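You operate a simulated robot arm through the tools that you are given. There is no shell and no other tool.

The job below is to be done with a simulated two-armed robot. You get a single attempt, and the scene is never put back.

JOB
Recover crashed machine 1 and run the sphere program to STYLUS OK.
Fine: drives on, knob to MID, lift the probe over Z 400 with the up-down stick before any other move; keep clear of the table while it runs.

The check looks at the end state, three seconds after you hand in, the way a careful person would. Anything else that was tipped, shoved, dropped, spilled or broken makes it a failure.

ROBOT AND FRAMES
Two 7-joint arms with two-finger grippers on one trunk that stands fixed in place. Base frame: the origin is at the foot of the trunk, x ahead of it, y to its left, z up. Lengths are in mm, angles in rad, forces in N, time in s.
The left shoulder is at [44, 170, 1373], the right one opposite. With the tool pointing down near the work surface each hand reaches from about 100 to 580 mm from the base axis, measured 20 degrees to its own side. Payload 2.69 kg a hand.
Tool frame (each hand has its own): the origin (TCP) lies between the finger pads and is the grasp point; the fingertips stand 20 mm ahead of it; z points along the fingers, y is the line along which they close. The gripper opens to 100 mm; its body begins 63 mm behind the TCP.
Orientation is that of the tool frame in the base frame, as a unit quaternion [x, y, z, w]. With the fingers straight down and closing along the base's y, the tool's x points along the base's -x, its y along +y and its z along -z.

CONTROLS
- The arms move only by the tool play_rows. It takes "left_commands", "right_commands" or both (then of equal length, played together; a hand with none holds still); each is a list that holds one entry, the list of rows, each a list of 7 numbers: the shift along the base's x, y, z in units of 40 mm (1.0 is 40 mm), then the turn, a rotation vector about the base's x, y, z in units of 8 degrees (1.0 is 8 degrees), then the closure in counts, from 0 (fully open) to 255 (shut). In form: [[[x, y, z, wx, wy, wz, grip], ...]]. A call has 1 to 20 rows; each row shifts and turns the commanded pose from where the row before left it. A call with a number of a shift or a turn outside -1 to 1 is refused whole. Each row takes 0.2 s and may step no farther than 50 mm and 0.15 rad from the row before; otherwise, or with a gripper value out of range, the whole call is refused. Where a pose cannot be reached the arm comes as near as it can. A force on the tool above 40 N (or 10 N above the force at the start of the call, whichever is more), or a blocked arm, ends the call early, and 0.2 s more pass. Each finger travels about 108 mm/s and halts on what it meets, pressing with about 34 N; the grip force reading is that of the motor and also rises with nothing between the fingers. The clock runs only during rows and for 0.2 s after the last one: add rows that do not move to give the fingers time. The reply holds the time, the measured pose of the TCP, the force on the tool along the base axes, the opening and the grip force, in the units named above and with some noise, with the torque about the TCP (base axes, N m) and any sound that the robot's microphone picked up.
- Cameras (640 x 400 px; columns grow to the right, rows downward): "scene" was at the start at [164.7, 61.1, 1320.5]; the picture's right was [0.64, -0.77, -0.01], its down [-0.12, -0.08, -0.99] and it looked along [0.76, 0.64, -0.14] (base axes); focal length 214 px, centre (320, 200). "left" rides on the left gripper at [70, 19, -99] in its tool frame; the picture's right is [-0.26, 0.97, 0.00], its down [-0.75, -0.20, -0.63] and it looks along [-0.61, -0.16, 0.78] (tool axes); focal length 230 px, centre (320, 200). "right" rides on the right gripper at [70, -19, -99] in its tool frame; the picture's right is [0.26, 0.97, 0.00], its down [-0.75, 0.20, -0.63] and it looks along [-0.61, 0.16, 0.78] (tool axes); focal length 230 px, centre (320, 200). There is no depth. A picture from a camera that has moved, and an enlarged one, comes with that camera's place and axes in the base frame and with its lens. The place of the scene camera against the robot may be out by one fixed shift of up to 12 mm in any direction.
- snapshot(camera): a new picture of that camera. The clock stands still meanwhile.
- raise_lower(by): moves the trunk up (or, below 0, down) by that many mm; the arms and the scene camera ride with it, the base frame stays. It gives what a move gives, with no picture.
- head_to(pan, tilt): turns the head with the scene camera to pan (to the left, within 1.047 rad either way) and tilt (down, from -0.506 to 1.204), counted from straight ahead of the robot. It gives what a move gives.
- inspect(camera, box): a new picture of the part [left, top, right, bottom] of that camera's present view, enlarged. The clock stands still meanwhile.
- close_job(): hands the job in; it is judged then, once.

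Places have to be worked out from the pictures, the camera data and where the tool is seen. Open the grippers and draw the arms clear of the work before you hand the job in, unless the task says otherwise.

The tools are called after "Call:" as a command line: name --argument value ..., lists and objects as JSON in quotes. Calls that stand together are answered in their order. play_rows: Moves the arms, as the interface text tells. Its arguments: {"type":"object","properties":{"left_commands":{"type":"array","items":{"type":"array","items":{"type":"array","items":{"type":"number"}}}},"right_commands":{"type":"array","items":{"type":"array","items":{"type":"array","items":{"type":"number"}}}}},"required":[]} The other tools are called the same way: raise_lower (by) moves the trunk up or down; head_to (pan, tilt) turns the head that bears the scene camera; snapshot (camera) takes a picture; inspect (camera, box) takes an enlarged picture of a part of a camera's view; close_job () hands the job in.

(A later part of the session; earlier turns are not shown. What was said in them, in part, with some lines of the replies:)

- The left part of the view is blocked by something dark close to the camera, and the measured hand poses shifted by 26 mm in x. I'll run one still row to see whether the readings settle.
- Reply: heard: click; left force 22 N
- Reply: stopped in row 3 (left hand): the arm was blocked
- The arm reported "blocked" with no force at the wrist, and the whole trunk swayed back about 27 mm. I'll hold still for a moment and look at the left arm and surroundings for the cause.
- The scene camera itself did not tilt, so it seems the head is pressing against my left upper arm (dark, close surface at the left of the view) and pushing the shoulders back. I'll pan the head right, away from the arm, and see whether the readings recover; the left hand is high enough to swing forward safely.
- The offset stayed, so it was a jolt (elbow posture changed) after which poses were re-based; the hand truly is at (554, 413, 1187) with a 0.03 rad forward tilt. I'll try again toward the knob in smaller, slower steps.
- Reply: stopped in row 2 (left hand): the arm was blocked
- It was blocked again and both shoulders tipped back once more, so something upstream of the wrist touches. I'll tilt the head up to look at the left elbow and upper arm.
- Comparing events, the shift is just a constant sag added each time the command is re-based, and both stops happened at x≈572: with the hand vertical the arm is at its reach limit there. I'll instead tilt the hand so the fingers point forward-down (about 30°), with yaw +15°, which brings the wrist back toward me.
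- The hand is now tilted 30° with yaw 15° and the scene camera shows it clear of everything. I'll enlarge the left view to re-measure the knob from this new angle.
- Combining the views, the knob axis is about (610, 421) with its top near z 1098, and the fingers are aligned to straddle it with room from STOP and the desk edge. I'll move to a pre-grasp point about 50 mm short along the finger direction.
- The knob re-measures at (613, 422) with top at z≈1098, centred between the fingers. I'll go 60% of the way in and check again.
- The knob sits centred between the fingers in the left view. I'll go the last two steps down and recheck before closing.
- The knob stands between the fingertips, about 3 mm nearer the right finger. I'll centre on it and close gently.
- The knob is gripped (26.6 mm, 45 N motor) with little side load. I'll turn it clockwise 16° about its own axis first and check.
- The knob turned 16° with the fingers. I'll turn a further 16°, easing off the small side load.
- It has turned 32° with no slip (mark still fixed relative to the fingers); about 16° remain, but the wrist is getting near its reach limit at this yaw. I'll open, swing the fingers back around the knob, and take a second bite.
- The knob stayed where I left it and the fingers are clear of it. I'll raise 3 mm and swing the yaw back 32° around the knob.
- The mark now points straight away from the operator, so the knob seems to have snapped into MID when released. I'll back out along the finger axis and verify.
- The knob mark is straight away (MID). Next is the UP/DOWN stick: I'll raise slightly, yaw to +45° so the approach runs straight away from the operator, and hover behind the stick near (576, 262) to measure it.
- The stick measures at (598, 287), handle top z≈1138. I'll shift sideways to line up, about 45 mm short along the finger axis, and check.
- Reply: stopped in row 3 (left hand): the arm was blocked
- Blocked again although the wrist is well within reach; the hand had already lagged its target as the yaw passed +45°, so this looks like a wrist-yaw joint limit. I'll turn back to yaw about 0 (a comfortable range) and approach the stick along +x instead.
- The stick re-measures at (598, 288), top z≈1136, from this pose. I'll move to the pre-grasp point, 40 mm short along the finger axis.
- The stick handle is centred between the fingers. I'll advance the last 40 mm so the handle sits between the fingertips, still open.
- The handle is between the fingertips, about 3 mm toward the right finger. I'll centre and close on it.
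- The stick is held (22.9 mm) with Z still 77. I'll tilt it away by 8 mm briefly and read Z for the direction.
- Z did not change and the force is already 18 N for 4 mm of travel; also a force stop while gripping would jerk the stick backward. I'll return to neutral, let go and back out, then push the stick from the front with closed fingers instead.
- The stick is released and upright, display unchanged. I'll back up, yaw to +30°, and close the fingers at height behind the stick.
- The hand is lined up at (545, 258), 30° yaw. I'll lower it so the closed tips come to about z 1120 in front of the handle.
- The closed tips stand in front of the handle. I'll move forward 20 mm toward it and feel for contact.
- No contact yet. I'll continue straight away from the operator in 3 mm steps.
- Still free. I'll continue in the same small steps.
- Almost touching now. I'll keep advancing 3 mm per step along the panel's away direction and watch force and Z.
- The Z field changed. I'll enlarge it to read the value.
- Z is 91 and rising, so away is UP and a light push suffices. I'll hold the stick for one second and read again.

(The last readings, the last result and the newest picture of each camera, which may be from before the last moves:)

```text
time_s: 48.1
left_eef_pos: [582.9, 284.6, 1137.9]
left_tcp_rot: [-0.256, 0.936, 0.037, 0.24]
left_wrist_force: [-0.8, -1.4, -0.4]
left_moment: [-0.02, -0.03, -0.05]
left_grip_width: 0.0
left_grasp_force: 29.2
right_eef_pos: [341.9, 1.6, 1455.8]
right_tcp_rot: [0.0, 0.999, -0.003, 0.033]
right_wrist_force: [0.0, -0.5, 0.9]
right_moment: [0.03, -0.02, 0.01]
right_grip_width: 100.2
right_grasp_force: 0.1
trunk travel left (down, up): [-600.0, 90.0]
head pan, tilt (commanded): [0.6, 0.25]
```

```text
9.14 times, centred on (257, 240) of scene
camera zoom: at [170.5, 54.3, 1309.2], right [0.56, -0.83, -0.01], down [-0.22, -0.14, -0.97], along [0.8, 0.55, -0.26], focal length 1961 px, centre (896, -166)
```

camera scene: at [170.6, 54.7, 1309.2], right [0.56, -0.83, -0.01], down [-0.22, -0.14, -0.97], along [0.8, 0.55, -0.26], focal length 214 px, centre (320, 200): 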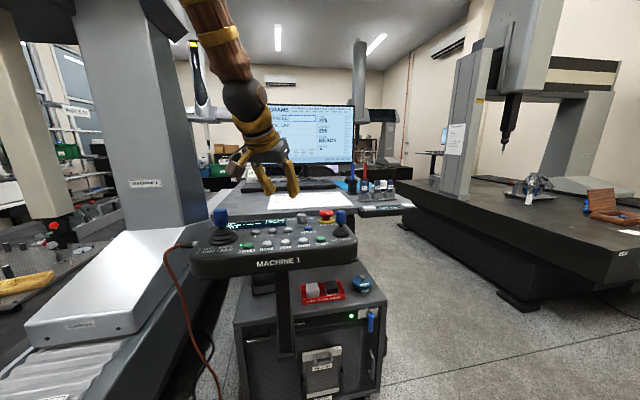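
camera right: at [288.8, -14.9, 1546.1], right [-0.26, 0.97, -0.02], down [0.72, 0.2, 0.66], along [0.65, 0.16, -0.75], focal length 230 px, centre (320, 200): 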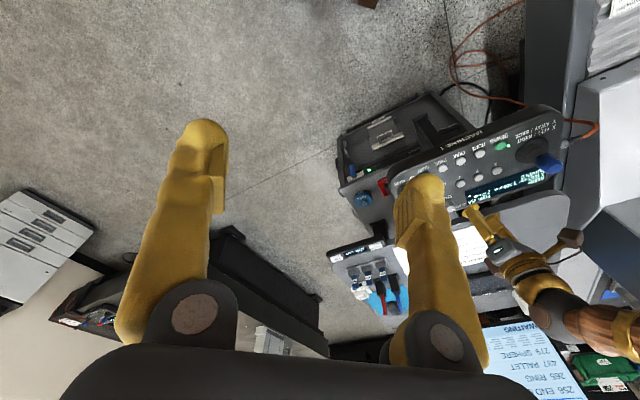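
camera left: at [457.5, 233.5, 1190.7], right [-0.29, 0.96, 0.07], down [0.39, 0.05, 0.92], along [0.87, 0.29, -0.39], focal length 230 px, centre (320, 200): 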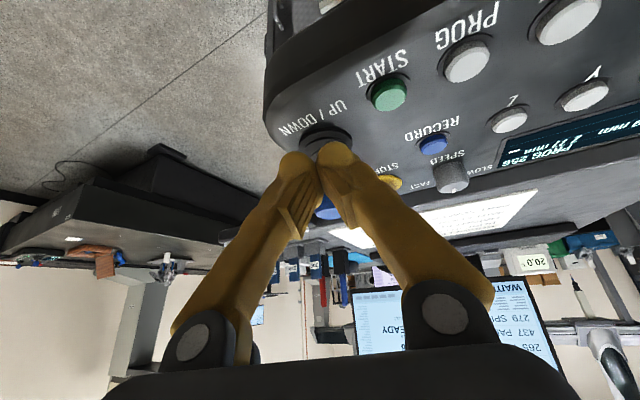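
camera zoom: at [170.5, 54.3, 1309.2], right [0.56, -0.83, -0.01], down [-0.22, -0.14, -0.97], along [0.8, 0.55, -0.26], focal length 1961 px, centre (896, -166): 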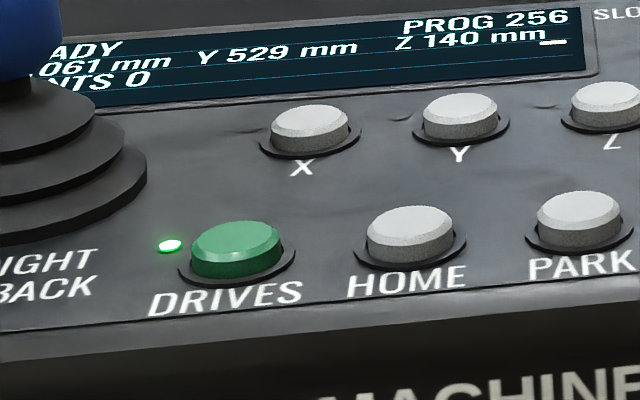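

Z rises about 41 mm/s. I'll hold for 4 s more and read.

Call:
play_rows --left_commands '[[[0, 0, 0, 0, 0, 0, 255], [0, 0, 0, 0, 0, 0, 255], [0, 0, 0, 0, 0, 0, 255], [0, 0, 0, 0, 0, 0, 255], [0, 0, 0, 0, 0, 0, 255], [0, 0, 0, 0, 0, 0, 255], [0, 0, 0, 0, 0, 0, 255], [0, 0, 0, 0, 0, 0, 255], [0, 0, 0, 0, 0, 0, 255], [0, 0, 0, 0, 0, 0, 255], [0, 0, 0, 0, 0, 0, 255], [0, 0, 0, 0, 0, 0, 255], [0, 0, 0, 0, 0, 0, 255], [0, 0, 0, 0, 0, 0, 255], [0, 0, 0, 0, 0, 0, 255], [0, 0, 0, 0, 0, 0, 255], [0, 0, 0, 0, 0, 0, 255], [0, 0, 0, 0, 0, 0, 255], [0, 0, 0, 0, 0, 0, 255], [0, 0, 0, 0, 0, 0, 255]]]'

Call:
inspect --camera "scene" --box '[222, 230, 292, 250]'

Call:
snapshot --camera "scene"

```text
time_s: 52.3
left_eef_pos: [584.0, 284.2, 1137.7]
left_tcp_rot: [-0.256, 0.935, 0.038, 0.241]
left_wrist_force: [-1.6, -1.8, 0.3]
left_moment: [-0.03, -0.01, -0.01]
left_grip_width: 0.0
left_grasp_force: 29.2
right_eef_pos: [341.7, 1.7, 1455.5]
right_tcp_rot: [0.0, 0.999, -0.003, 0.032]
right_wrist_force: [-0.3, -0.3, 0.0]
right_moment: [-0.02, 0.0, 0.03]
right_grip_width: 100.1
right_grasp_force: 0.0
trunk travel left (down, up): [-600.0, 90.0]
head pan, tilt (commanded): [0.6, 0.25]
```

```text
9.14 times, centred on (257, 240) of scene
camera zoom: at [170.4, 54.4, 1309.2], right [0.56, -0.83, -0.01], down [-0.22, -0.14, -0.97], along [0.8, 0.55, -0.26], focal length 1961 px, centre (896, -166)
```

zoom: 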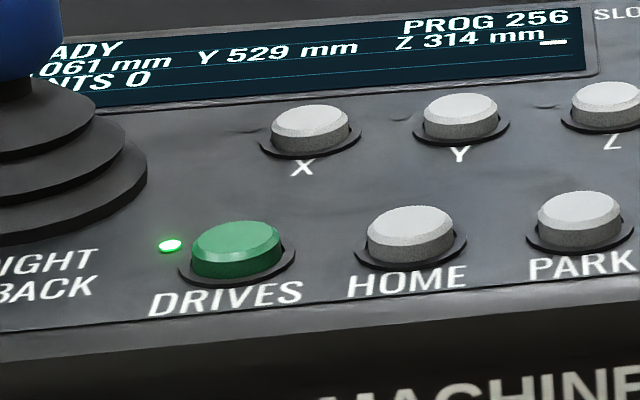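

```text
taken
camera scene: at [170.4, 54.4, 1309.2], right [0.56, -0.83, -0.01], down [-0.22, -0.14, -0.97], along [0.8, 0.55, -0.26], focal length 214 px, centre (320, 200)
```

scene: 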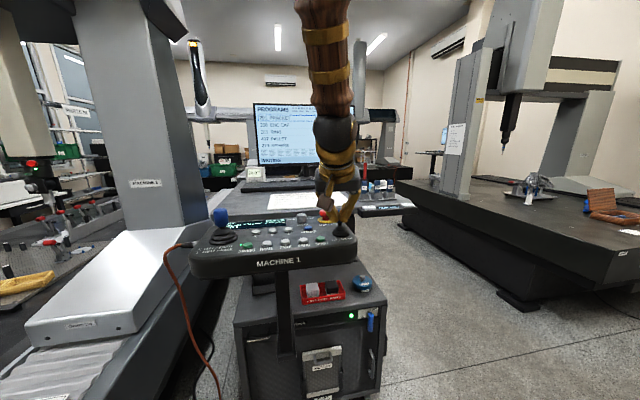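

Z is 314. I'll hold 2.4 s more, then back the hand off in the same call, aiming for about Z 420–430.

Call:
play_rows --left_commands '[[[0, 0, 0, 0, 0, 0, 255], [0, 0, 0, 0, 0, 0, 255], [0, 0, 0, 0, 0, 0, 255], [0, 0, 0, 0, 0, 0, 255], [0, 0, 0, 0, 0, 0, 255], [0, 0, 0, 0, 0, 0, 255], [0, 0, 0, 0, 0, 0, 255], [0, 0, 0, 0, 0, 0, 255], [0, 0, 0, 0, 0, 0, 255], [0, 0, 0, 0, 0, 0, 255], [0, 0, 0, 0, 0, 0, 255], [0, 0, 0, 0, 0, 0, 255], [0, 0, 0, 0, 0, 0, 255], [-0.1, -0.1, 0, 0, 0, 0, 255], [-0.2, -0.2, 0, 0, 0, 0, 255], [-0.2, -0.2, 0, 0, 0, 0, 255], [-0.2, -0.2, 0, 0, 0, 0, 255]]]'

Call:
inspect --camera "scene" --box '[222, 230, 292, 250]'

Call:
inspect --camera "scene" --box '[190, 170, 390, 260]'

```text
time_s: 55.9
left_eef_pos: [555.3, 255.6, 1137.6]
left_tcp_rot: [-0.256, 0.936, 0.037, 0.24]
left_wrist_force: [-0.3, -0.3, 1.0]
left_moment: [0.01, 0.0, 0.03]
left_grip_width: 0.2
left_grasp_force: 29.5
right_eef_pos: [341.8, 2.4, 1454.9]
right_tcp_rot: [0.0, 0.999, -0.003, 0.032]
right_wrist_force: [-0.3, -0.2, -0.6]
right_moment: [0.0, 0.0, -0.02]
right_grip_width: 100.1
right_grasp_force: 0.1
trunk travel left (down, up): [-600.0, 90.0]
head pan, tilt (commanded): [0.6, 0.25]
```

```text
9.14 times, centred on (257, 240) of scene
camera zoom: at [170.4, 54.3, 1309.2], right [0.56, -0.83, -0.01], down [-0.22, -0.14, -0.97], along [0.8, 0.55, -0.26], focal length 1961 px, centre (896, -166)
```

zoom: 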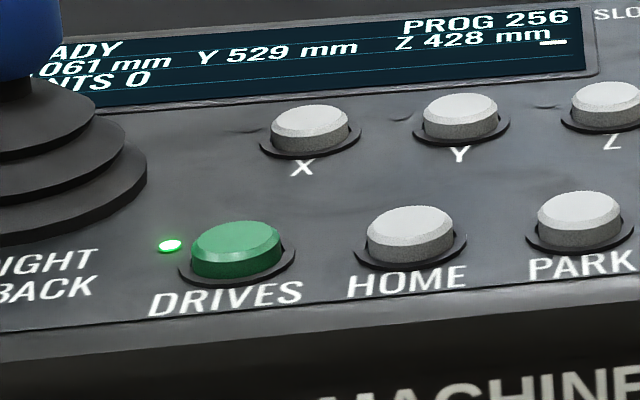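

```text
3.20 times, centred on (290, 215) of scene
camera zoom: at [170.4, 54.3, 1309.2], right [0.56, -0.83, -0.01], down [-0.22, -0.14, -0.97], along [0.8, 0.55, -0.26], focal length 686 px, centre (416, 152)
```

zoom: 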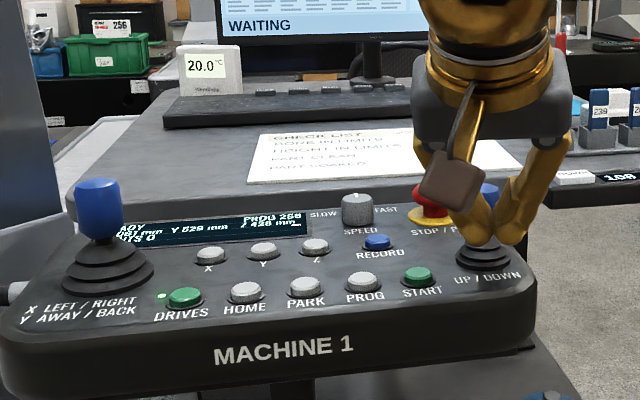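

Z is 428, above 400, with state READY. Now I'll bring the hand back to vertical, yaw −45°, fingers open, hovering so the far finger is above PROG (about (513, 338)).

Call:
play_rows --left_commands '[[[-0.25, 0, 0.5, 0, 0, 0, 255], [-0.25, 0, 0.5, 0, 0, 0, 200], [-0.25, 0.1, 0, -0.357, 0.799, 0, 100], [-0.25, 0.1, 0, -0.357, 0.799, 0, 0], [-0.25, 0.1, 0, -0.357, 0.799, 0, 0], [-0.25, 0.1, 0, -0.357, 0.799, 0, 0], [-0.07, 0.045, 0, 0, 0, -0.94, 0], [-0.07, 0.045, 0, 0, 0, -0.94, 0], [-0.07, 0.045, 0, 0, 0, -0.94, 0], [-0.07, 0.045, 0, 0, 0, -0.94, 0], [-0.07, 0.045, 0, 0, 0, -0.94, 0], [-0.07, 0.045, 0, 0, 0, -0.94, 0], [-0.07, 0.045, 0, 0, 0, -0.94, 0], [-0.07, 0.045, 0, 0, 0, -0.94, 0], [-0.07, 0.045, 0, 0, 0, -0.94, 0], [-0.07, 0.045, 0, 0, 0, -0.94, 0]]]'

Call:
snapshot --camera "left"

Call:
snapshot --camera "scene"

Call:
inspect --camera "right" --box '[380, 80, 620, 240]'

```text
time_s: 59.3
left_eef_pos: [469.0, 292.6, 1177.8]
left_tcp_rot: [0.381, 0.925, -0.001, 0.001]
left_wrist_force: [0.8, 0.2, -0.6]
left_moment: [-0.02, 0.02, 0.03]
left_grip_width: 100.0
left_grasp_force: 0.0
right_eef_pos: [342.0, 1.6, 1454.8]
right_tcp_rot: [0.001, 0.999, -0.003, 0.033]
right_wrist_force: [0.3, 0.2, -0.5]
right_moment: [-0.01, 0.0, -0.02]
right_grip_width: 100.1
right_grasp_force: 0.1
trunk travel left (down, up): [-600.0, 90.0]
head pan, tilt (commanded): [0.6, 0.25]
```

```text
taken
camera left: at [430.1, 355.5, 1276.1], right [0.86, 0.51, 0.0], down [0.39, -0.67, 0.63], along [0.32, -0.55, -0.77], focal length 230 px, centre (320, 200)
```

left: 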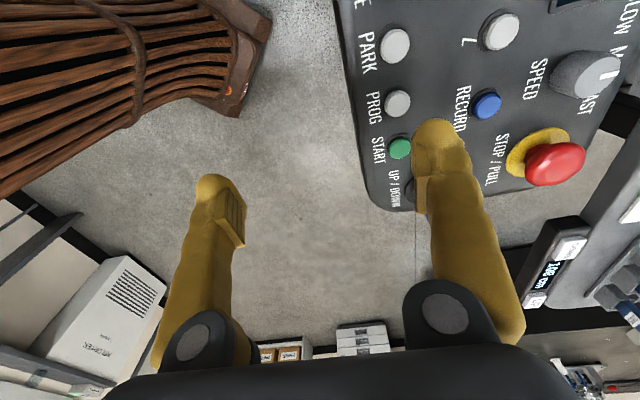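

```text
taken
camera scene: at [170.5, 54.9, 1309.1], right [0.56, -0.83, -0.01], down [-0.22, -0.14, -0.97], along [0.8, 0.55, -0.26], focal length 214 px, centre (320, 200)
```

scene: 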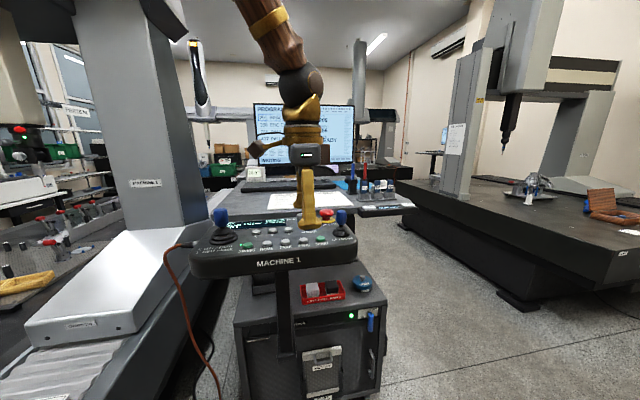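

```text
2.50 times, centred on (500, 160) of right
camera zoom: at [265.4, -14.4, 1550.1], right [-0.26, 0.97, -0.02], down [0.71, 0.2, 0.68], along [0.66, 0.16, -0.74], focal length 575 px, centre (-130, 300)
```

zoom: 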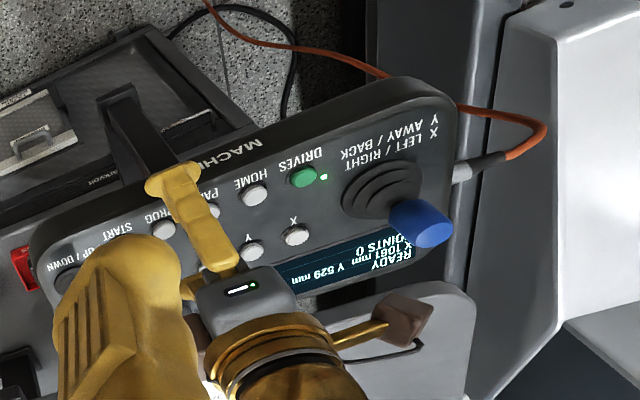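

The hand is vertical at yaw −45° and PROG re-measures at (512, 338). I'll descend to just above it and verify alignment.

Call:
play_rows --left_commands '[[[-0.0156, -0.019, -0.4425, 0, 0, 0, 0], [-0.0156, -0.019, -0.4425, 0, 0, 0, 0], [-0.0156, -0.019, -0.4425, 0, 0, 0, 0], [-0.0156, -0.019, -0.4, 0, 0, 0, 0]]]'

Call:
inspect --camera "left" --box '[360, 80, 540, 200]'

Call:
inspect --camera "right" --box '[380, 80, 560, 220]'

Call:
inspect --camera "scene" --box '[230, 170, 370, 260]'

```text
time_s: 60.3
left_eef_pos: [464.5, 287.3, 1107.8]
left_tcp_rot: [0.378, 0.926, -0.002, 0.001]
left_wrist_force: [1.3, -0.2, -0.4]
left_moment: [0.0, -0.03, 0.0]
left_grip_width: 100.0
left_grasp_force: 0.0
right_eef_pos: [342.8, 3.2, 1455.2]
right_tcp_rot: [0.0, 0.999, -0.005, 0.033]
right_wrist_force: [0.1, 0.2, 1.2]
right_moment: [0.02, -0.01, 0.0]
right_grip_width: 100.0
right_grasp_force: 0.1
trunk travel left (down, up): [-600.0, 90.0]
head pan, tilt (commanded): [0.6, 0.25]
```

```text
3.33 times, centred on (450, 140) of left
camera zoom: at [428.3, 352.1, 1206.4], right [0.86, 0.51, 0.0], down [0.39, -0.67, 0.63], along [0.32, -0.55, -0.77], focal length 767 px, centre (-113, 400)
```

zoom: 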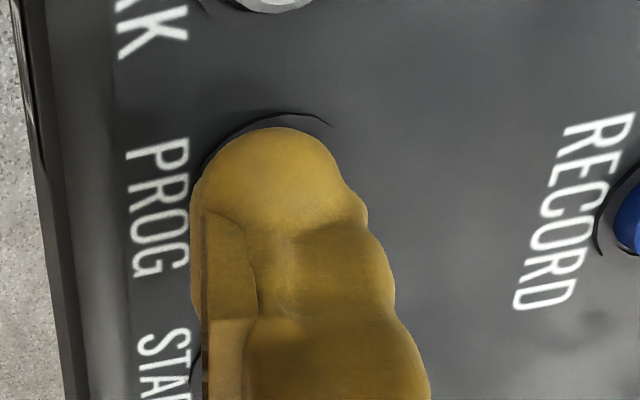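

```text
2.86 times, centred on (470, 150) of right
camera zoom: at [266.0, -14.6, 1550.0], right [-0.26, 0.97, -0.02], down [0.71, 0.2, 0.68], along [0.66, 0.16, -0.74], focal length 657 px, centre (-109, 343)
```

zoom: 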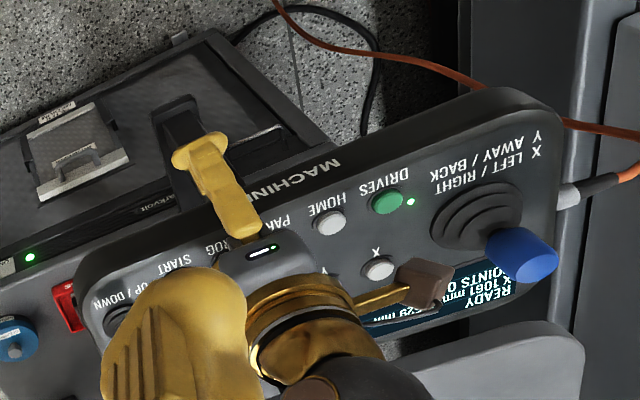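

```text
4.44 times, centred on (300, 215) of scene
camera zoom: at [171.0, 54.7, 1309.1], right [0.56, -0.83, -0.01], down [-0.22, -0.14, -0.97], along [0.8, 0.55, -0.26], focal length 953 px, centre (409, 133)
```

zoom: 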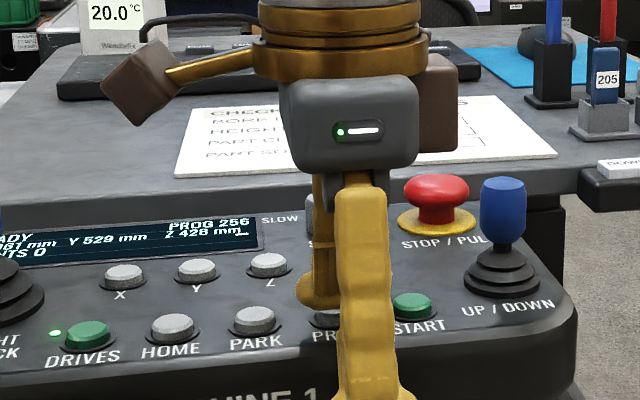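

The finger covers PROG just as it did DRIVES. I'll press once and lift, then read the monitor.

Call:
play_rows --left_commands '[[[0, 0, -0.08, 0, 0, 0, 0], [0, 0, -0.08, 0, 0, 0, 0], [0, 0, -0.05, 0, 0, 0, 0], [0, 0, -0.05, 0, 0, 0, 0], [0, 0, 0.1, 0, 0, 0, 0], [0, 0, 0.16, 0, 0, 0, 0]]]'

Call:
inspect --camera "scene" --box '[245, 95, 365, 170]'

Call:
inspect --camera "scene" --box '[222, 210, 312, 250]'

```text
time_s: 61.7
left_eef_pos: [463.5, 287.3, 1107.7]
left_tcp_rot: [0.379, 0.925, -0.001, 0.0]
left_wrist_force: [-0.7, 0.0, -0.1]
left_moment: [-0.03, -0.01, 0.01]
left_grip_width: 99.9
left_grasp_force: 0.0
right_eef_pos: [341.7, 1.0, 1454.8]
right_tcp_rot: [0.0, 0.999, -0.003, 0.032]
right_wrist_force: [-0.5, 0.6, -0.1]
right_moment: [0.01, -0.03, -0.03]
right_grip_width: 100.1
right_grasp_force: 0.0
trunk travel left (down, up): [-600.0, 90.0]
head pan, tilt (commanded): [0.6, 0.25]
heard: click
```

```text
5.33 times, centred on (305, 132) of scene
camera zoom: at [170.2, 54.5, 1309.2], right [0.56, -0.83, -0.01], down [-0.22, -0.14, -0.97], along [0.8, 0.55, -0.26], focal length 1144 px, centre (400, 560)
```

zoom: 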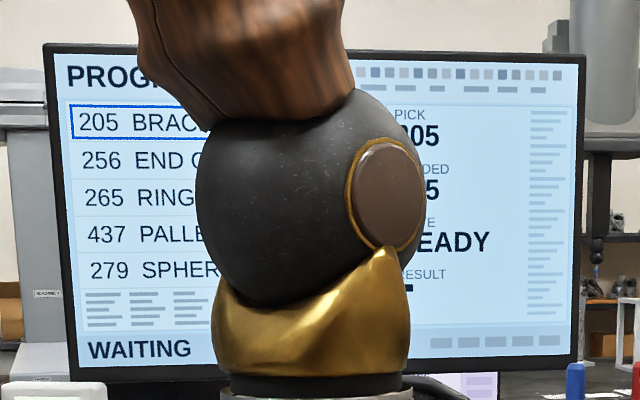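

```text
7.11 times, centred on (267, 230) of scene
camera zoom: at [170.2, 54.5, 1309.2], right [0.56, -0.83, -0.01], down [-0.22, -0.14, -0.97], along [0.8, 0.55, -0.26], focal length 1525 px, centre (697, -13)
```

zoom: 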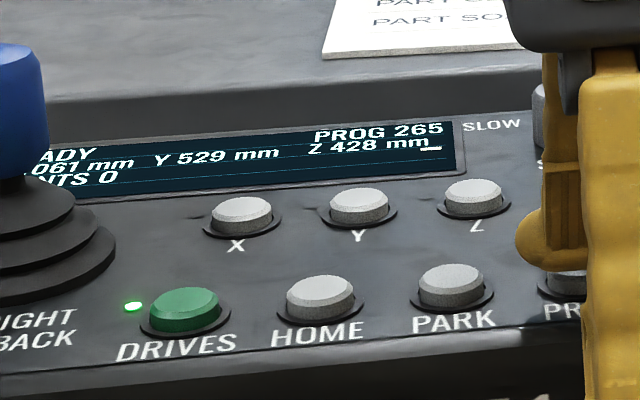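

PROG went from 256 to 265, so it steps through the list; 437 and then 279 should follow. I'll press again.

Call:
play_rows --left_commands '[[[0, 0, -0.08, 0, 0, 0, 0], [0, 0, -0.08, 0, 0, 0, 0], [0, 0, -0.05, 0, 0, 0, 0], [0, 0, -0.05, 0, 0, 0, 0], [0, 0, 0.1, 0, 0, 0, 0], [0, 0, 0.16, 0, 0, 0, 0]]]'

Call:
inspect --camera "scene" --box '[222, 210, 312, 250]'

```text
time_s: 63.1
left_eef_pos: [464.1, 287.2, 1108.5]
left_tcp_rot: [0.379, 0.926, -0.002, 0.001]
left_wrist_force: [-0.5, -0.2, -0.1]
left_moment: [0.0, -0.02, 0.02]
left_grip_width: 99.8
left_grasp_force: 0.0
right_eef_pos: [340.6, 1.2, 1456.5]
right_tcp_rot: [0.0, 1.0, -0.002, 0.031]
right_wrist_force: [-0.8, -0.4, 0.1]
right_moment: [0.01, -0.02, 0.02]
right_grip_width: 100.1
right_grasp_force: 0.0
trunk travel left (down, up): [-600.0, 90.0]
head pan, tilt (commanded): [0.6, 0.25]
heard: click
```

```text
7.11 times, centred on (267, 230) of scene
camera zoom: at [170.1, 54.5, 1309.2], right [0.56, -0.83, -0.01], down [-0.22, -0.14, -0.97], along [0.8, 0.55, -0.26], focal length 1525 px, centre (697, -13)
```

zoom: 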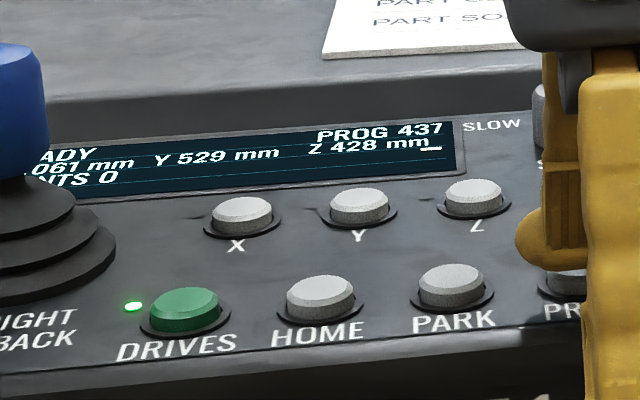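

Now PROG 437 is loaded. One more press should give 279.

Call:
play_rows --left_commands '[[[0, 0, -0.08, 0, 0, 0, 0], [0, 0, -0.08, 0, 0, 0, 0], [0, 0, -0.05, 0, 0, 0, 0], [0, 0, -0.05, 0, 0, 0, 0], [0, 0, 0.1, 0, 0, 0, 0], [0, 0, 0.16, 0, 0, 0, 0]]]'

Call:
inspect --camera "scene" --box '[222, 210, 312, 250]'

Call:
inspect --camera "scene" --box '[0, 100, 200, 320]'

```text
time_s: 64.5
left_eef_pos: [463.9, 289.0, 1108.2]
left_tcp_rot: [0.378, 0.926, -0.002, -0.001]
left_wrist_force: [0.1, 0.1, -0.3]
left_moment: [0.0, -0.03, 0.02]
left_grip_width: 100.5
left_grasp_force: 0.0
right_eef_pos: [341.7, 1.9, 1454.3]
right_tcp_rot: [0.0, 0.999, -0.003, 0.032]
right_wrist_force: [-0.3, -0.1, 0.1]
right_moment: [-0.01, -0.03, -0.04]
right_grip_width: 100.0
right_grasp_force: 0.1
trunk travel left (down, up): [-600.0, 90.0]
head pan, tilt (commanded): [0.6, 0.25]
heard: click
```

```text
7.11 times, centred on (267, 230) of scene
camera zoom: at [170.1, 54.6, 1309.2], right [0.56, -0.83, -0.01], down [-0.22, -0.14, -0.97], along [0.8, 0.55, -0.26], focal length 1525 px, centre (697, -13)
```

zoom: 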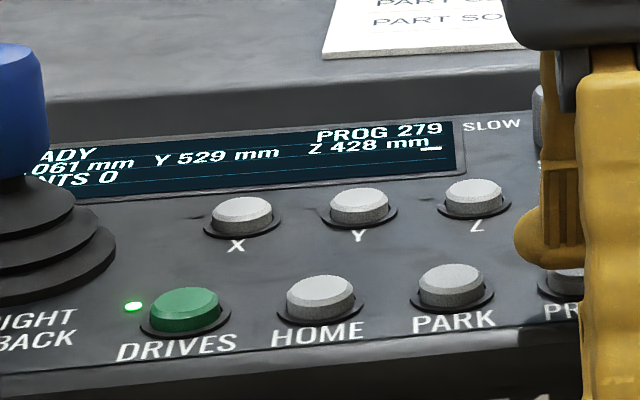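

```text
1.82 times, centred on (100, 210) of scene
camera zoom: at [170.1, 54.6, 1309.2], right [0.56, -0.83, -0.01], down [-0.22, -0.14, -0.97], along [0.8, 0.55, -0.26], focal length 390 px, centre (720, 182)
```

zoom: 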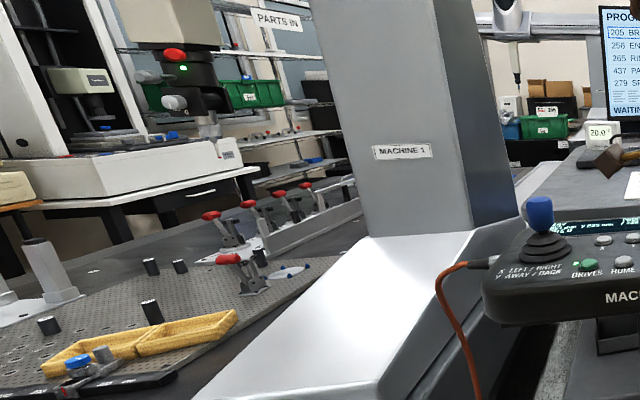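

PROG 279 is loaded, state READY, Z 428. I'll lift slightly, shift one pitch to START and verify before pressing.

Call:
play_rows --left_commands '[[[0, 0, 0.3, 0, 0, 0, 0], [0.37, -0.35, 0, 0, 0, 0, 0], [0.37, -0.35, 0, 0, 0, 0, 0], [0, 0, -0.3, 0, 0, 0, 0], [0, 0, 0, 0, 0, 0, 0]]]'

Call:
inspect --camera "left" --box '[360, 80, 540, 200]'

Call:
inspect --camera "scene" --box '[230, 170, 370, 260]'

```text
time_s: 65.7
left_eef_pos: [494.7, 258.0, 1107.7]
left_tcp_rot: [0.379, 0.925, -0.002, 0.001]
left_wrist_force: [0.2, 0.5, 0.3]
left_moment: [0.01, -0.02, -0.01]
left_grip_width: 100.2
left_grasp_force: 0.0
right_eef_pos: [342.4, 1.8, 1455.1]
right_tcp_rot: [0.0, 0.999, -0.002, 0.032]
right_wrist_force: [0.0, 1.1, 0.6]
right_moment: [0.0, 0.02, 0.0]
right_grip_width: 100.1
right_grasp_force: 0.0
trunk travel left (down, up): [-600.0, 90.0]
head pan, tilt (commanded): [0.6, 0.25]
```

```text
3.33 times, centred on (450, 140) of left
camera zoom: at [457.6, 323.2, 1206.6], right [0.86, 0.51, 0.0], down [0.39, -0.67, 0.63], along [0.32, -0.55, -0.77], focal length 767 px, centre (-113, 400)
```

zoom: 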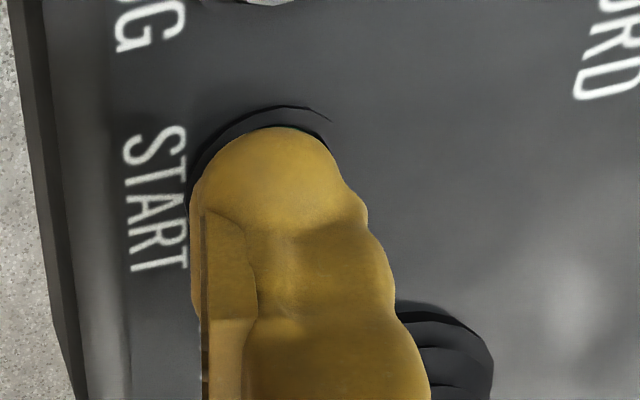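

```text
4.44 times, centred on (300, 215) of scene
camera zoom: at [170.8, 54.4, 1309.1], right [0.56, -0.83, -0.01], down [-0.22, -0.14, -0.97], along [0.8, 0.55, -0.26], focal length 953 px, centre (409, 133)
```

zoom: 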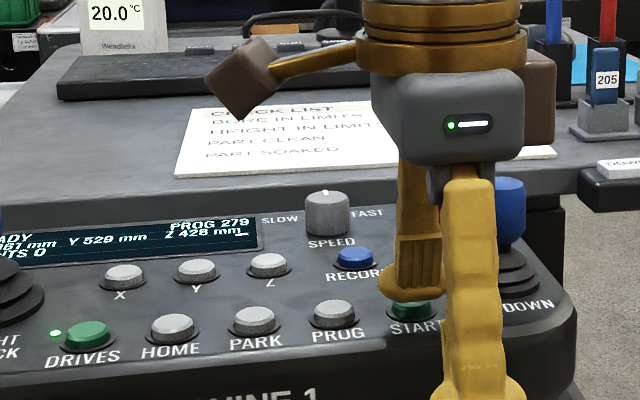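

The finger is over START. I'll press it once and lift.

Call:
play_rows --left_commands '[[[-0.02, 0.02, -0.08, 0, 0, 0, 0], [0, 0, -0.08, 0, 0, 0, 0], [0, 0, -0.05, 0, 0, 0, 0], [0, 0, -0.05, 0, 0, 0, 0], [0, 0, 0.1, 0, 0, 0, 0], [0, 0, 0.16, 0, 0, 0, 0]]]'

Call:
inspect --camera "scene" --box '[200, 200, 320, 260]'

Call:
inspect --camera "scene" --box '[245, 95, 365, 170]'

Call:
inspect --camera "right" --box '[440, 140, 600, 240]'

```text
time_s: 67.1
left_eef_pos: [492.0, 260.8, 1108.5]
left_tcp_rot: [0.379, 0.925, -0.002, 0.001]
left_wrist_force: [0.0, 0.3, -0.5]
left_moment: [0.0, 0.02, 0.04]
left_grip_width: 100.2
left_grasp_force: 0.2
right_eef_pos: [341.1, 1.9, 1455.2]
right_tcp_rot: [0.0, 0.999, -0.003, 0.032]
right_wrist_force: [-0.6, 0.0, 0.6]
right_moment: [0.02, -0.01, -0.02]
right_grip_width: 99.8
right_grasp_force: 0.0
trunk travel left (down, up): [-600.0, 90.0]
head pan, tilt (commanded): [0.6, 0.25]
heard: click
```

```text
5.33 times, centred on (260, 230) of scene
camera zoom: at [170.0, 54.5, 1309.2], right [0.56, -0.83, -0.01], down [-0.22, -0.14, -0.97], along [0.8, 0.55, -0.26], focal length 1144 px, centre (640, 40)
```

zoom: 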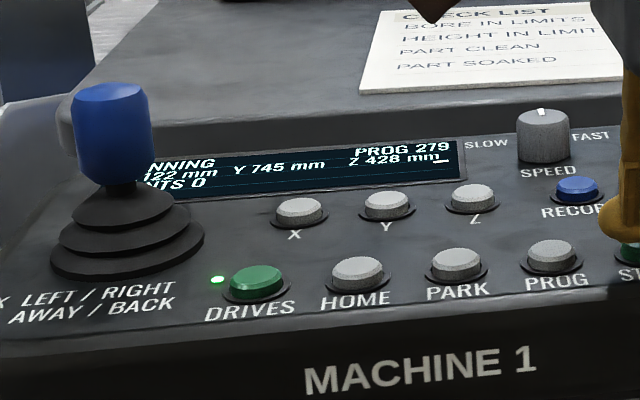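

```text
5.33 times, centred on (305, 132) of scene
camera zoom: at [170.0, 54.5, 1309.2], right [0.56, -0.83, -0.01], down [-0.22, -0.14, -0.97], along [0.8, 0.55, -0.26], focal length 1144 px, centre (400, 560)
```

zoom: 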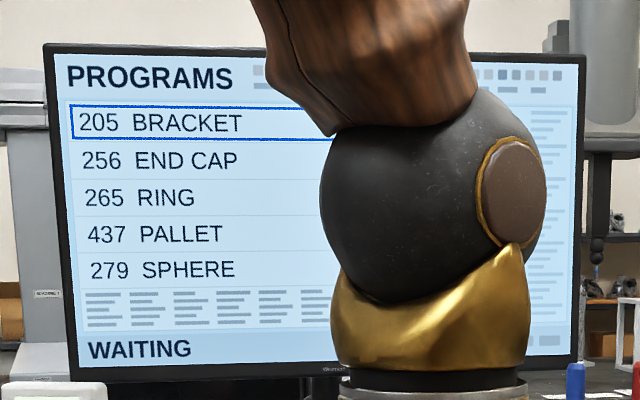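

```text
4.00 times, centred on (520, 190) of right
camera zoom: at [264.7, -14.8, 1550.2], right [-0.26, 0.97, -0.02], down [0.71, 0.2, 0.68], along [0.66, 0.16, -0.74], focal length 920 px, centre (-480, 240)
```

zoom: 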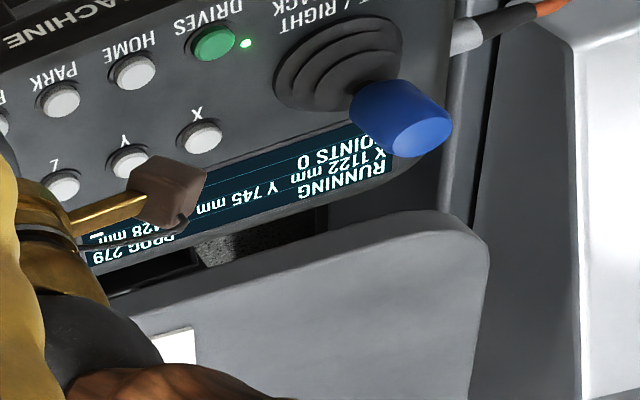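

The display shows RUNNING with X and Y moving. I'll lift the hand and draw it back toward me, staying away from the machine's table, while it runs.

Call:
play_rows --left_commands '[[[0, 0, 0.4, 0, 0, 0, 0], [0, 0, 0.5, 0, 0, 0, 0], [0, 0, 0.5, 0, 0, 0, 0], [-0.3, 0, 0.4, 0, 0, 0, 0], [-0.4, 0, 0.4, 0, 0, 0, 0], [-0.4, 0, 0.4, 0, 0, 0, 0], [-0.4, 0, 0.4, 0, 0, 0, 0], [-0.4, 0, 0.3, 0, 0, 0, 0], [-0.4, 0, 0.2, 0, 0, 0, 0], [0, 0, 0, 0, 0, 0, 0]]]'

Call:
snapshot --camera "scene"

Call:
inspect --camera "scene" --box '[200, 200, 320, 260]'

Call:
inspect --camera "scene" --box '[245, 95, 365, 170]'

```text
time_s: 69.3
left_eef_pos: [402.1, 260.1, 1247.9]
left_tcp_rot: [0.38, 0.925, 0.0, 0.0]
left_wrist_force: [0.2, 0.6, -0.3]
left_moment: [0.0, 0.01, 0.01]
left_grip_width: 100.1
left_grasp_force: 0.1
right_eef_pos: [342.5, 1.8, 1454.3]
right_tcp_rot: [0.0, 0.999, -0.003, 0.032]
right_wrist_force: [0.7, 1.0, -0.1]
right_moment: [-0.04, 0.01, 0.03]
right_grip_width: 100.3
right_grasp_force: 0.0
trunk travel left (down, up): [-600.0, 90.0]
head pan, tilt (commanded): [0.6, 0.25]
```

```text
taken
camera scene: at [171.1, 54.7, 1309.0], right [0.56, -0.83, -0.01], down [-0.22, -0.14, -0.97], along [0.8, 0.55, -0.26], focal length 214 px, centre (320, 200)
```

scene: 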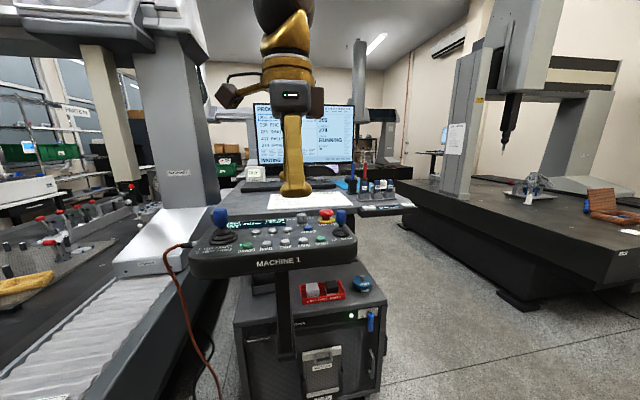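

```text
5.33 times, centred on (260, 230) of scene
camera zoom: at [171.1, 54.7, 1309.0], right [0.56, -0.83, -0.01], down [-0.22, -0.14, -0.97], along [0.8, 0.55, -0.26], focal length 1144 px, centre (640, 40)
```

zoom: 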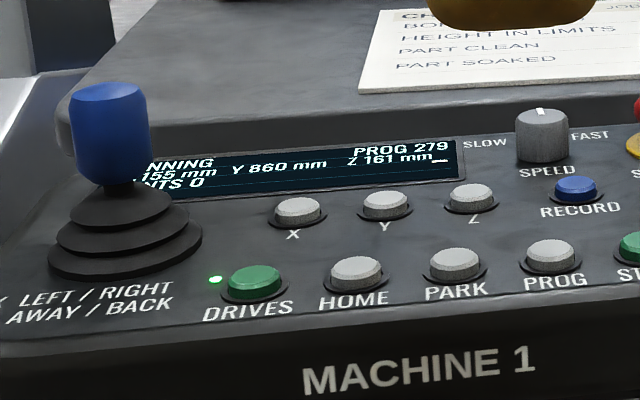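

```text
5.33 times, centred on (305, 132) of scene
camera zoom: at [171.1, 54.7, 1309.0], right [0.56, -0.83, -0.01], down [-0.22, -0.14, -0.97], along [0.8, 0.55, -0.26], focal length 1144 px, centre (400, 560)
```

zoom: 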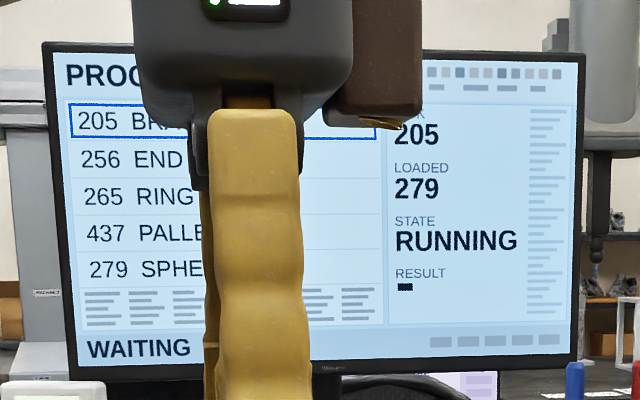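

It is RUNNING with 279 loaded; the bridge has moved over the sphere and Z is at 161. I'll wait still and check the points.

Call:
play_rows --left_commands '[[[0, 0, 0, 0, 0, 0, 0], [0, 0, 0, 0, 0, 0, 0], [0, 0, 0, 0, 0, 0, 0], [0, 0, 0, 0, 0, 0, 0], [0, 0, 0, 0, 0, 0, 0], [0, 0, 0, 0, 0, 0, 0], [0, 0, 0, 0, 0, 0, 0], [0, 0, 0, 0, 0, 0, 0], [0, 0, 0, 0, 0, 0, 0], [0, 0, 0, 0, 0, 0, 0], [0, 0, 0, 0, 0, 0, 0], [0, 0, 0, 0, 0, 0, 0], [0, 0, 0, 0, 0, 0, 0], [0, 0, 0, 0, 0, 0, 0], [0, 0, 0, 0, 0, 0, 0], [0, 0, 0, 0, 0, 0, 0], [0, 0, 0, 0, 0, 0, 0], [0, 0, 0, 0, 0, 0, 0]]]'

Call:
inspect --camera "scene" --box '[200, 200, 320, 260]'

Call:
inspect --camera "scene" --box '[245, 95, 365, 170]'

Call:
inspect --camera "right" --box '[440, 140, 600, 240]'

```text
time_s: 73.1
left_eef_pos: [401.5, 259.3, 1248.2]
left_tcp_rot: [0.379, 0.925, -0.002, 0.001]
left_wrist_force: [0.4, -0.3, -0.1]
left_moment: [0.02, 0.0, 0.0]
left_grip_width: 100.1
left_grasp_force: 0.1
right_eef_pos: [342.1, 2.9, 1455.6]
right_tcp_rot: [0.0, 0.999, -0.003, 0.032]
right_wrist_force: [-0.1, 0.0, 0.4]
right_moment: [0.02, -0.01, -0.02]
right_grip_width: 99.9
right_grasp_force: 0.2
trunk travel left (down, up): [-600.0, 90.0]
head pan, tilt (commanded): [0.6, 0.25]
```

```text
5.33 times, centred on (260, 230) of scene
camera zoom: at [170.5, 54.6, 1309.1], right [0.56, -0.83, -0.01], down [-0.22, -0.14, -0.97], along [0.8, 0.55, -0.26], focal length 1144 px, centre (640, 40)
```

zoom: 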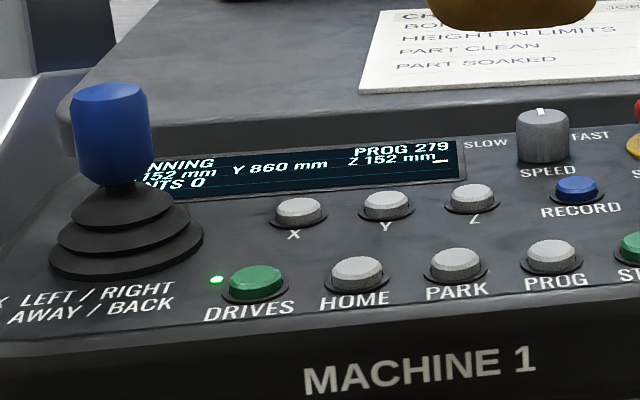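

```text
5.33 times, centred on (305, 132) of scene
camera zoom: at [170.5, 54.6, 1309.1], right [0.56, -0.83, -0.01], down [-0.22, -0.14, -0.97], along [0.8, 0.55, -0.26], focal length 1144 px, centre (400, 560)
```

zoom: 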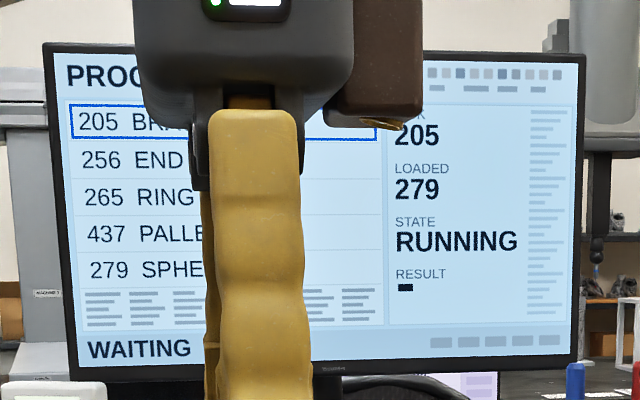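

```text
4.00 times, centred on (520, 190) of right
camera zoom: at [265.4, -14.7, 1550.1], right [-0.26, 0.97, -0.02], down [0.71, 0.2, 0.68], along [0.66, 0.16, -0.74], focal length 920 px, centre (-480, 240)
```

zoom: 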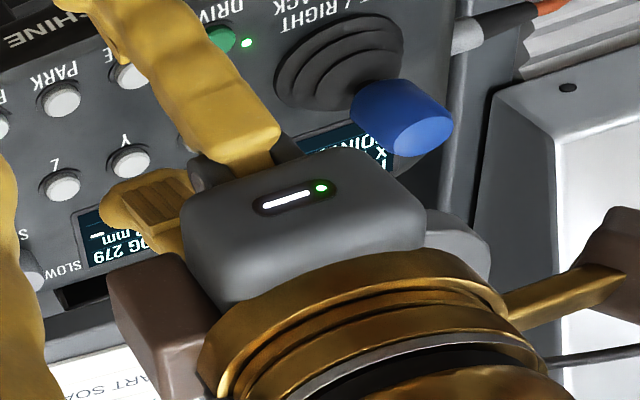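

Still RUNNING at X 1152, Y 860, Z 152. I'll keep waiting.

Call:
play_rows --left_commands '[[[0, 0, 0, 0, 0, 0, 0], [0, 0, 0, 0, 0, 0, 0], [0, 0, 0, 0, 0, 0, 0], [0, 0, 0, 0, 0, 0, 0], [0, 0, 0, 0, 0, 0, 0], [0, 0, 0, 0, 0, 0, 0], [0, 0, 0, 0, 0, 0, 0], [0, 0, 0, 0, 0, 0, 0], [0, 0, 0, 0, 0, 0, 0], [0, 0, 0, 0, 0, 0, 0], [0, 0, 0, 0, 0, 0, 0], [0, 0, 0, 0, 0, 0, 0], [0, 0, 0, 0, 0, 0, 0], [0, 0, 0, 0, 0, 0, 0], [0, 0, 0, 0, 0, 0, 0], [0, 0, 0, 0, 0, 0, 0], [0, 0, 0, 0, 0, 0, 0], [0, 0, 0, 0, 0, 0, 0], [0, 0, 0, 0, 0, 0, 0], [0, 0, 0, 0, 0, 0, 0]]]'

Call:
inspect --camera "scene" --box '[200, 200, 320, 260]'

Call:
inspect --camera "scene" --box '[245, 95, 365, 170]'

Call:
inspect --camera "scene" --box '[0, 0, 220, 300]'

```text
time_s: 77.3
left_eef_pos: [401.2, 261.1, 1248.5]
left_tcp_rot: [0.38, 0.925, -0.002, 0.001]
left_wrist_force: [0.5, 0.3, -0.1]
left_moment: [-0.04, 0.02, -0.02]
left_grip_width: 100.0
left_grasp_force: 0.2
right_eef_pos: [341.5, 2.8, 1455.0]
right_tcp_rot: [0.0, 1.0, -0.003, 0.031]
right_wrist_force: [0.4, 0.6, -0.2]
right_moment: [0.04, 0.0, -0.04]
right_grip_width: 99.8
right_grasp_force: 0.0
trunk travel left (down, up): [-600.0, 90.0]
head pan, tilt (commanded): [0.6, 0.25]
```

```text
5.33 times, centred on (260, 230) of scene
camera zoom: at [170.6, 54.6, 1309.1], right [0.56, -0.83, -0.01], down [-0.22, -0.14, -0.97], along [0.8, 0.55, -0.26], focal length 1144 px, centre (640, 40)
```

zoom: 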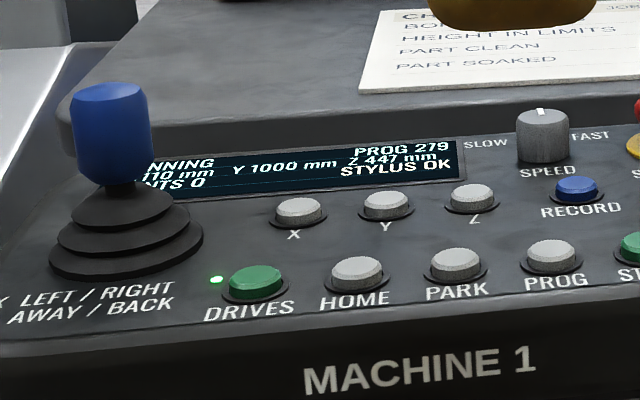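

```text
5.33 times, centred on (305, 132) of scene
camera zoom: at [170.6, 54.6, 1309.1], right [0.56, -0.83, -0.01], down [-0.22, -0.14, -0.97], along [0.8, 0.55, -0.26], focal length 1144 px, centre (400, 560)
```

zoom: 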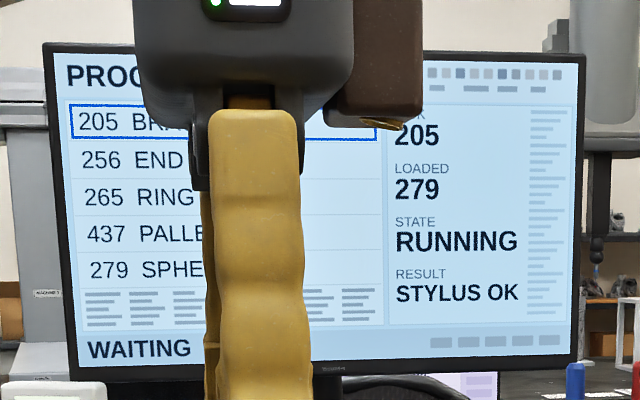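

```text
1.33 times, centred on (110, 150) of scene
camera zoom: at [170.6, 54.6, 1309.1], right [0.56, -0.83, -0.01], down [-0.22, -0.14, -0.97], along [0.8, 0.55, -0.26], focal length 286 px, centre (600, 267)
```

zoom: 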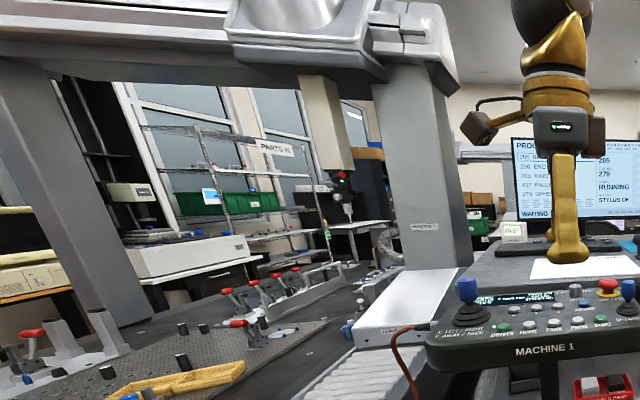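

The result reads STYLUS OK, though the state is still RUNNING (retracting). I'll wait until the program ends.

Call:
play_rows --left_commands '[[[0, 0, 0, 0, 0, 0, 0], [0, 0, 0, 0, 0, 0, 0], [0, 0, 0, 0, 0, 0, 0], [0, 0, 0, 0, 0, 0, 0], [0, 0, 0, 0, 0, 0, 0], [0, 0, 0, 0, 0, 0, 0], [0, 0, 0, 0, 0, 0, 0], [0, 0, 0, 0, 0, 0, 0], [0, 0, 0, 0, 0, 0, 0], [0, 0, 0, 0, 0, 0, 0], [0, 0, 0, 0, 0, 0, 0], [0, 0, 0, 0, 0, 0, 0], [0, 0, 0, 0, 0, 0, 0], [0, 0, 0, 0, 0, 0, 0], [0, 0, 0, 0, 0, 0, 0]]]'

Call:
inspect --camera "scene" --box '[200, 200, 320, 260]'

Call:
inspect --camera "scene" --box '[245, 95, 365, 170]'

```text
time_s: 80.5
left_eef_pos: [402.0, 260.6, 1248.1]
left_tcp_rot: [0.38, 0.925, -0.002, 0.0]
left_wrist_force: [-0.5, 0.3, -0.4]
left_moment: [-0.02, -0.03, -0.04]
left_grip_width: 100.2
left_grasp_force: 0.0
right_eef_pos: [342.5, 2.7, 1455.1]
right_tcp_rot: [0.001, 0.999, -0.004, 0.033]
right_wrist_force: [-1.0, 0.0, -0.1]
right_moment: [0.01, 0.04, 0.0]
right_grip_width: 100.0
right_grasp_force: 0.0
trunk travel left (down, up): [-600.0, 90.0]
head pan, tilt (commanded): [0.6, 0.25]
```

```text
5.33 times, centred on (260, 230) of scene
camera zoom: at [170.6, 54.6, 1309.1], right [0.56, -0.83, -0.01], down [-0.22, -0.14, -0.97], along [0.8, 0.55, -0.26], focal length 1144 px, centre (640, 40)
```

zoom: 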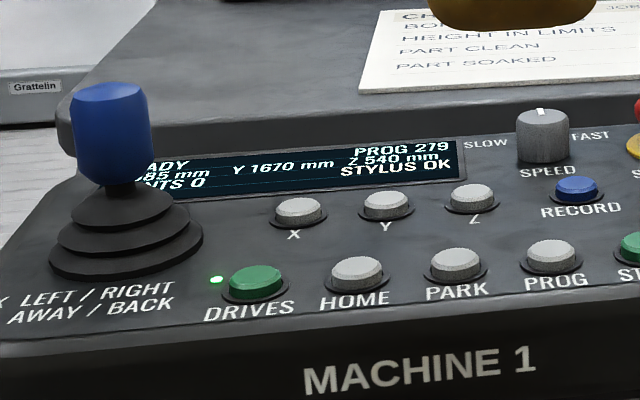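

```text
5.33 times, centred on (305, 132) of scene
camera zoom: at [170.6, 54.6, 1309.1], right [0.56, -0.83, -0.01], down [-0.22, -0.14, -0.97], along [0.8, 0.55, -0.26], focal length 1144 px, centre (400, 560)
```

zoom: 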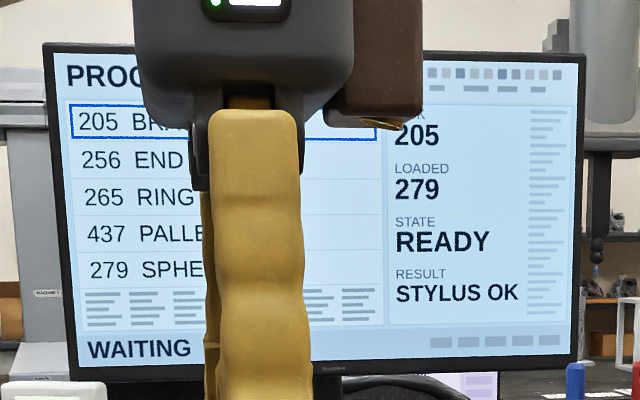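

The program ended: state READY, result STYLUS OK, Z 540. I'll draw the left hand a bit further up and back, then take a last look at the scene.

Call:
play_rows --left_commands '[[[-0.3, 0.2, 0.5, 0, 0, 0.5, 0], [-0.3, 0.2, 0.5, 0, 0, 0.5, 0], [-0.3, 0.2, 0.5, 0, 0, 0.5, 0], [-0.3, 0.2, 0.5, 0, 0, 0.5, 0], [-0.3, 0.2, 0.5, 0, 0, 0.5, 0], [0, 0, 0, 0, 0, 0, 0]]]'

Call:
snapshot --camera "scene"

Call:
inspect --camera "scene" --box '[180, 180, 420, 330]'

Call:
snapshot --camera "left"

```text
time_s: 81.9
left_eef_pos: [341.0, 300.4, 1340.3]
left_tcp_rot: [0.212, 0.977, -0.004, -0.013]
left_wrist_force: [-0.4, 0.1, 0.6]
left_moment: [0.04, 0.0, -0.03]
left_grip_width: 100.0
left_grasp_force: 0.0
right_eef_pos: [342.2, 1.8, 1455.2]
right_tcp_rot: [0.001, 0.999, -0.003, 0.032]
right_wrist_force: [-0.5, -0.1, 1.2]
right_moment: [0.03, 0.02, -0.01]
right_grip_width: 99.7
right_grasp_force: 0.2
trunk travel left (down, up): [-600.0, 90.0]
head pan, tilt (commanded): [0.6, 0.25]
```

```text
taken
camera scene: at [170.8, 54.4, 1309.1], right [0.56, -0.83, -0.01], down [-0.22, -0.14, -0.97], along [0.8, 0.55, -0.26], focal length 214 px, centre (320, 200)
```

scene: 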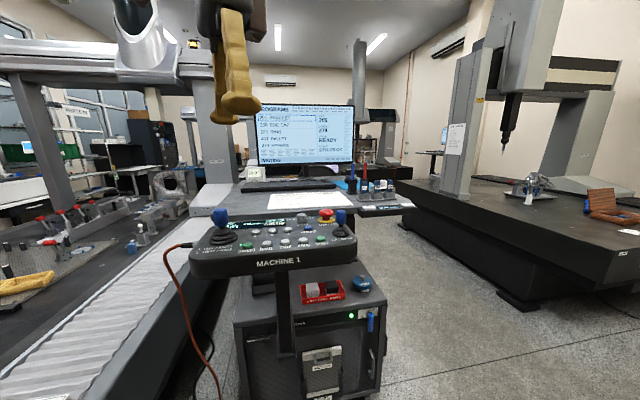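

```text
2.67 times, centred on (300, 255) of scene
camera zoom: at [170.8, 54.4, 1309.1], right [0.56, -0.83, -0.01], down [-0.22, -0.14, -0.97], along [0.8, 0.55, -0.26], focal length 572 px, centre (373, 53)
```

zoom: 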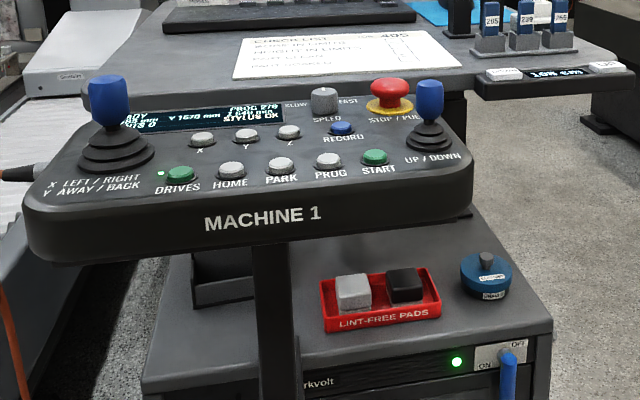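

```text
taken
camera left: at [287.8, 348.0, 1440.3], right [0.64, 0.77, -0.02], down [0.62, -0.49, 0.61], along [0.46, -0.4, -0.79], focal length 230 px, centre (320, 200)
```

left: 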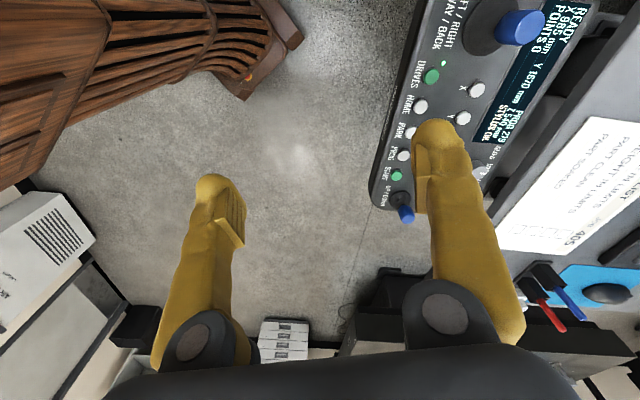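

The display and monitor show READY, PROG 279 and STYLUS OK. The knob is at MID, the sticks are upright, nothing has been disturbed, and both grippers are open and clear, so I'm handing the job in.

Call:
close_job

```text
The job is handed in.
```

Machine 1 is recovered and the sphere program, 279, ran to STYLUS OK. When I handed in, the pendant and the monitor both showed STYLUS OK, state READY and program 279 loaded.

- **Drives:** I pressed DRIVES first and the display changed from CRASH to READY.
- **Speed knob:** it was at SLOW. I turned it to MID, with the mark pointing straight away from the operator.
- **Lift:** before any other machine move, I raised the probe with the up-down stick from Z 77 to Z 428. It finished at Z 540 after the run.
- **Run:** I stepped PROG to 279, pressed START once, and then drew the hand back. The arms stayed clear of the table while it ran.

While I was positioning the left arm it stopped as "blocked" three times, probably at its reach and joint limits. The hand was in free air each time and nothing was touched. My first attempt at the stick, gripping it, did not move Z, so I let go and pushed it from the front instead.

The last pictures show both sticks upright, nothing tipped or moved on the desk or cabinet, and both grippers open.
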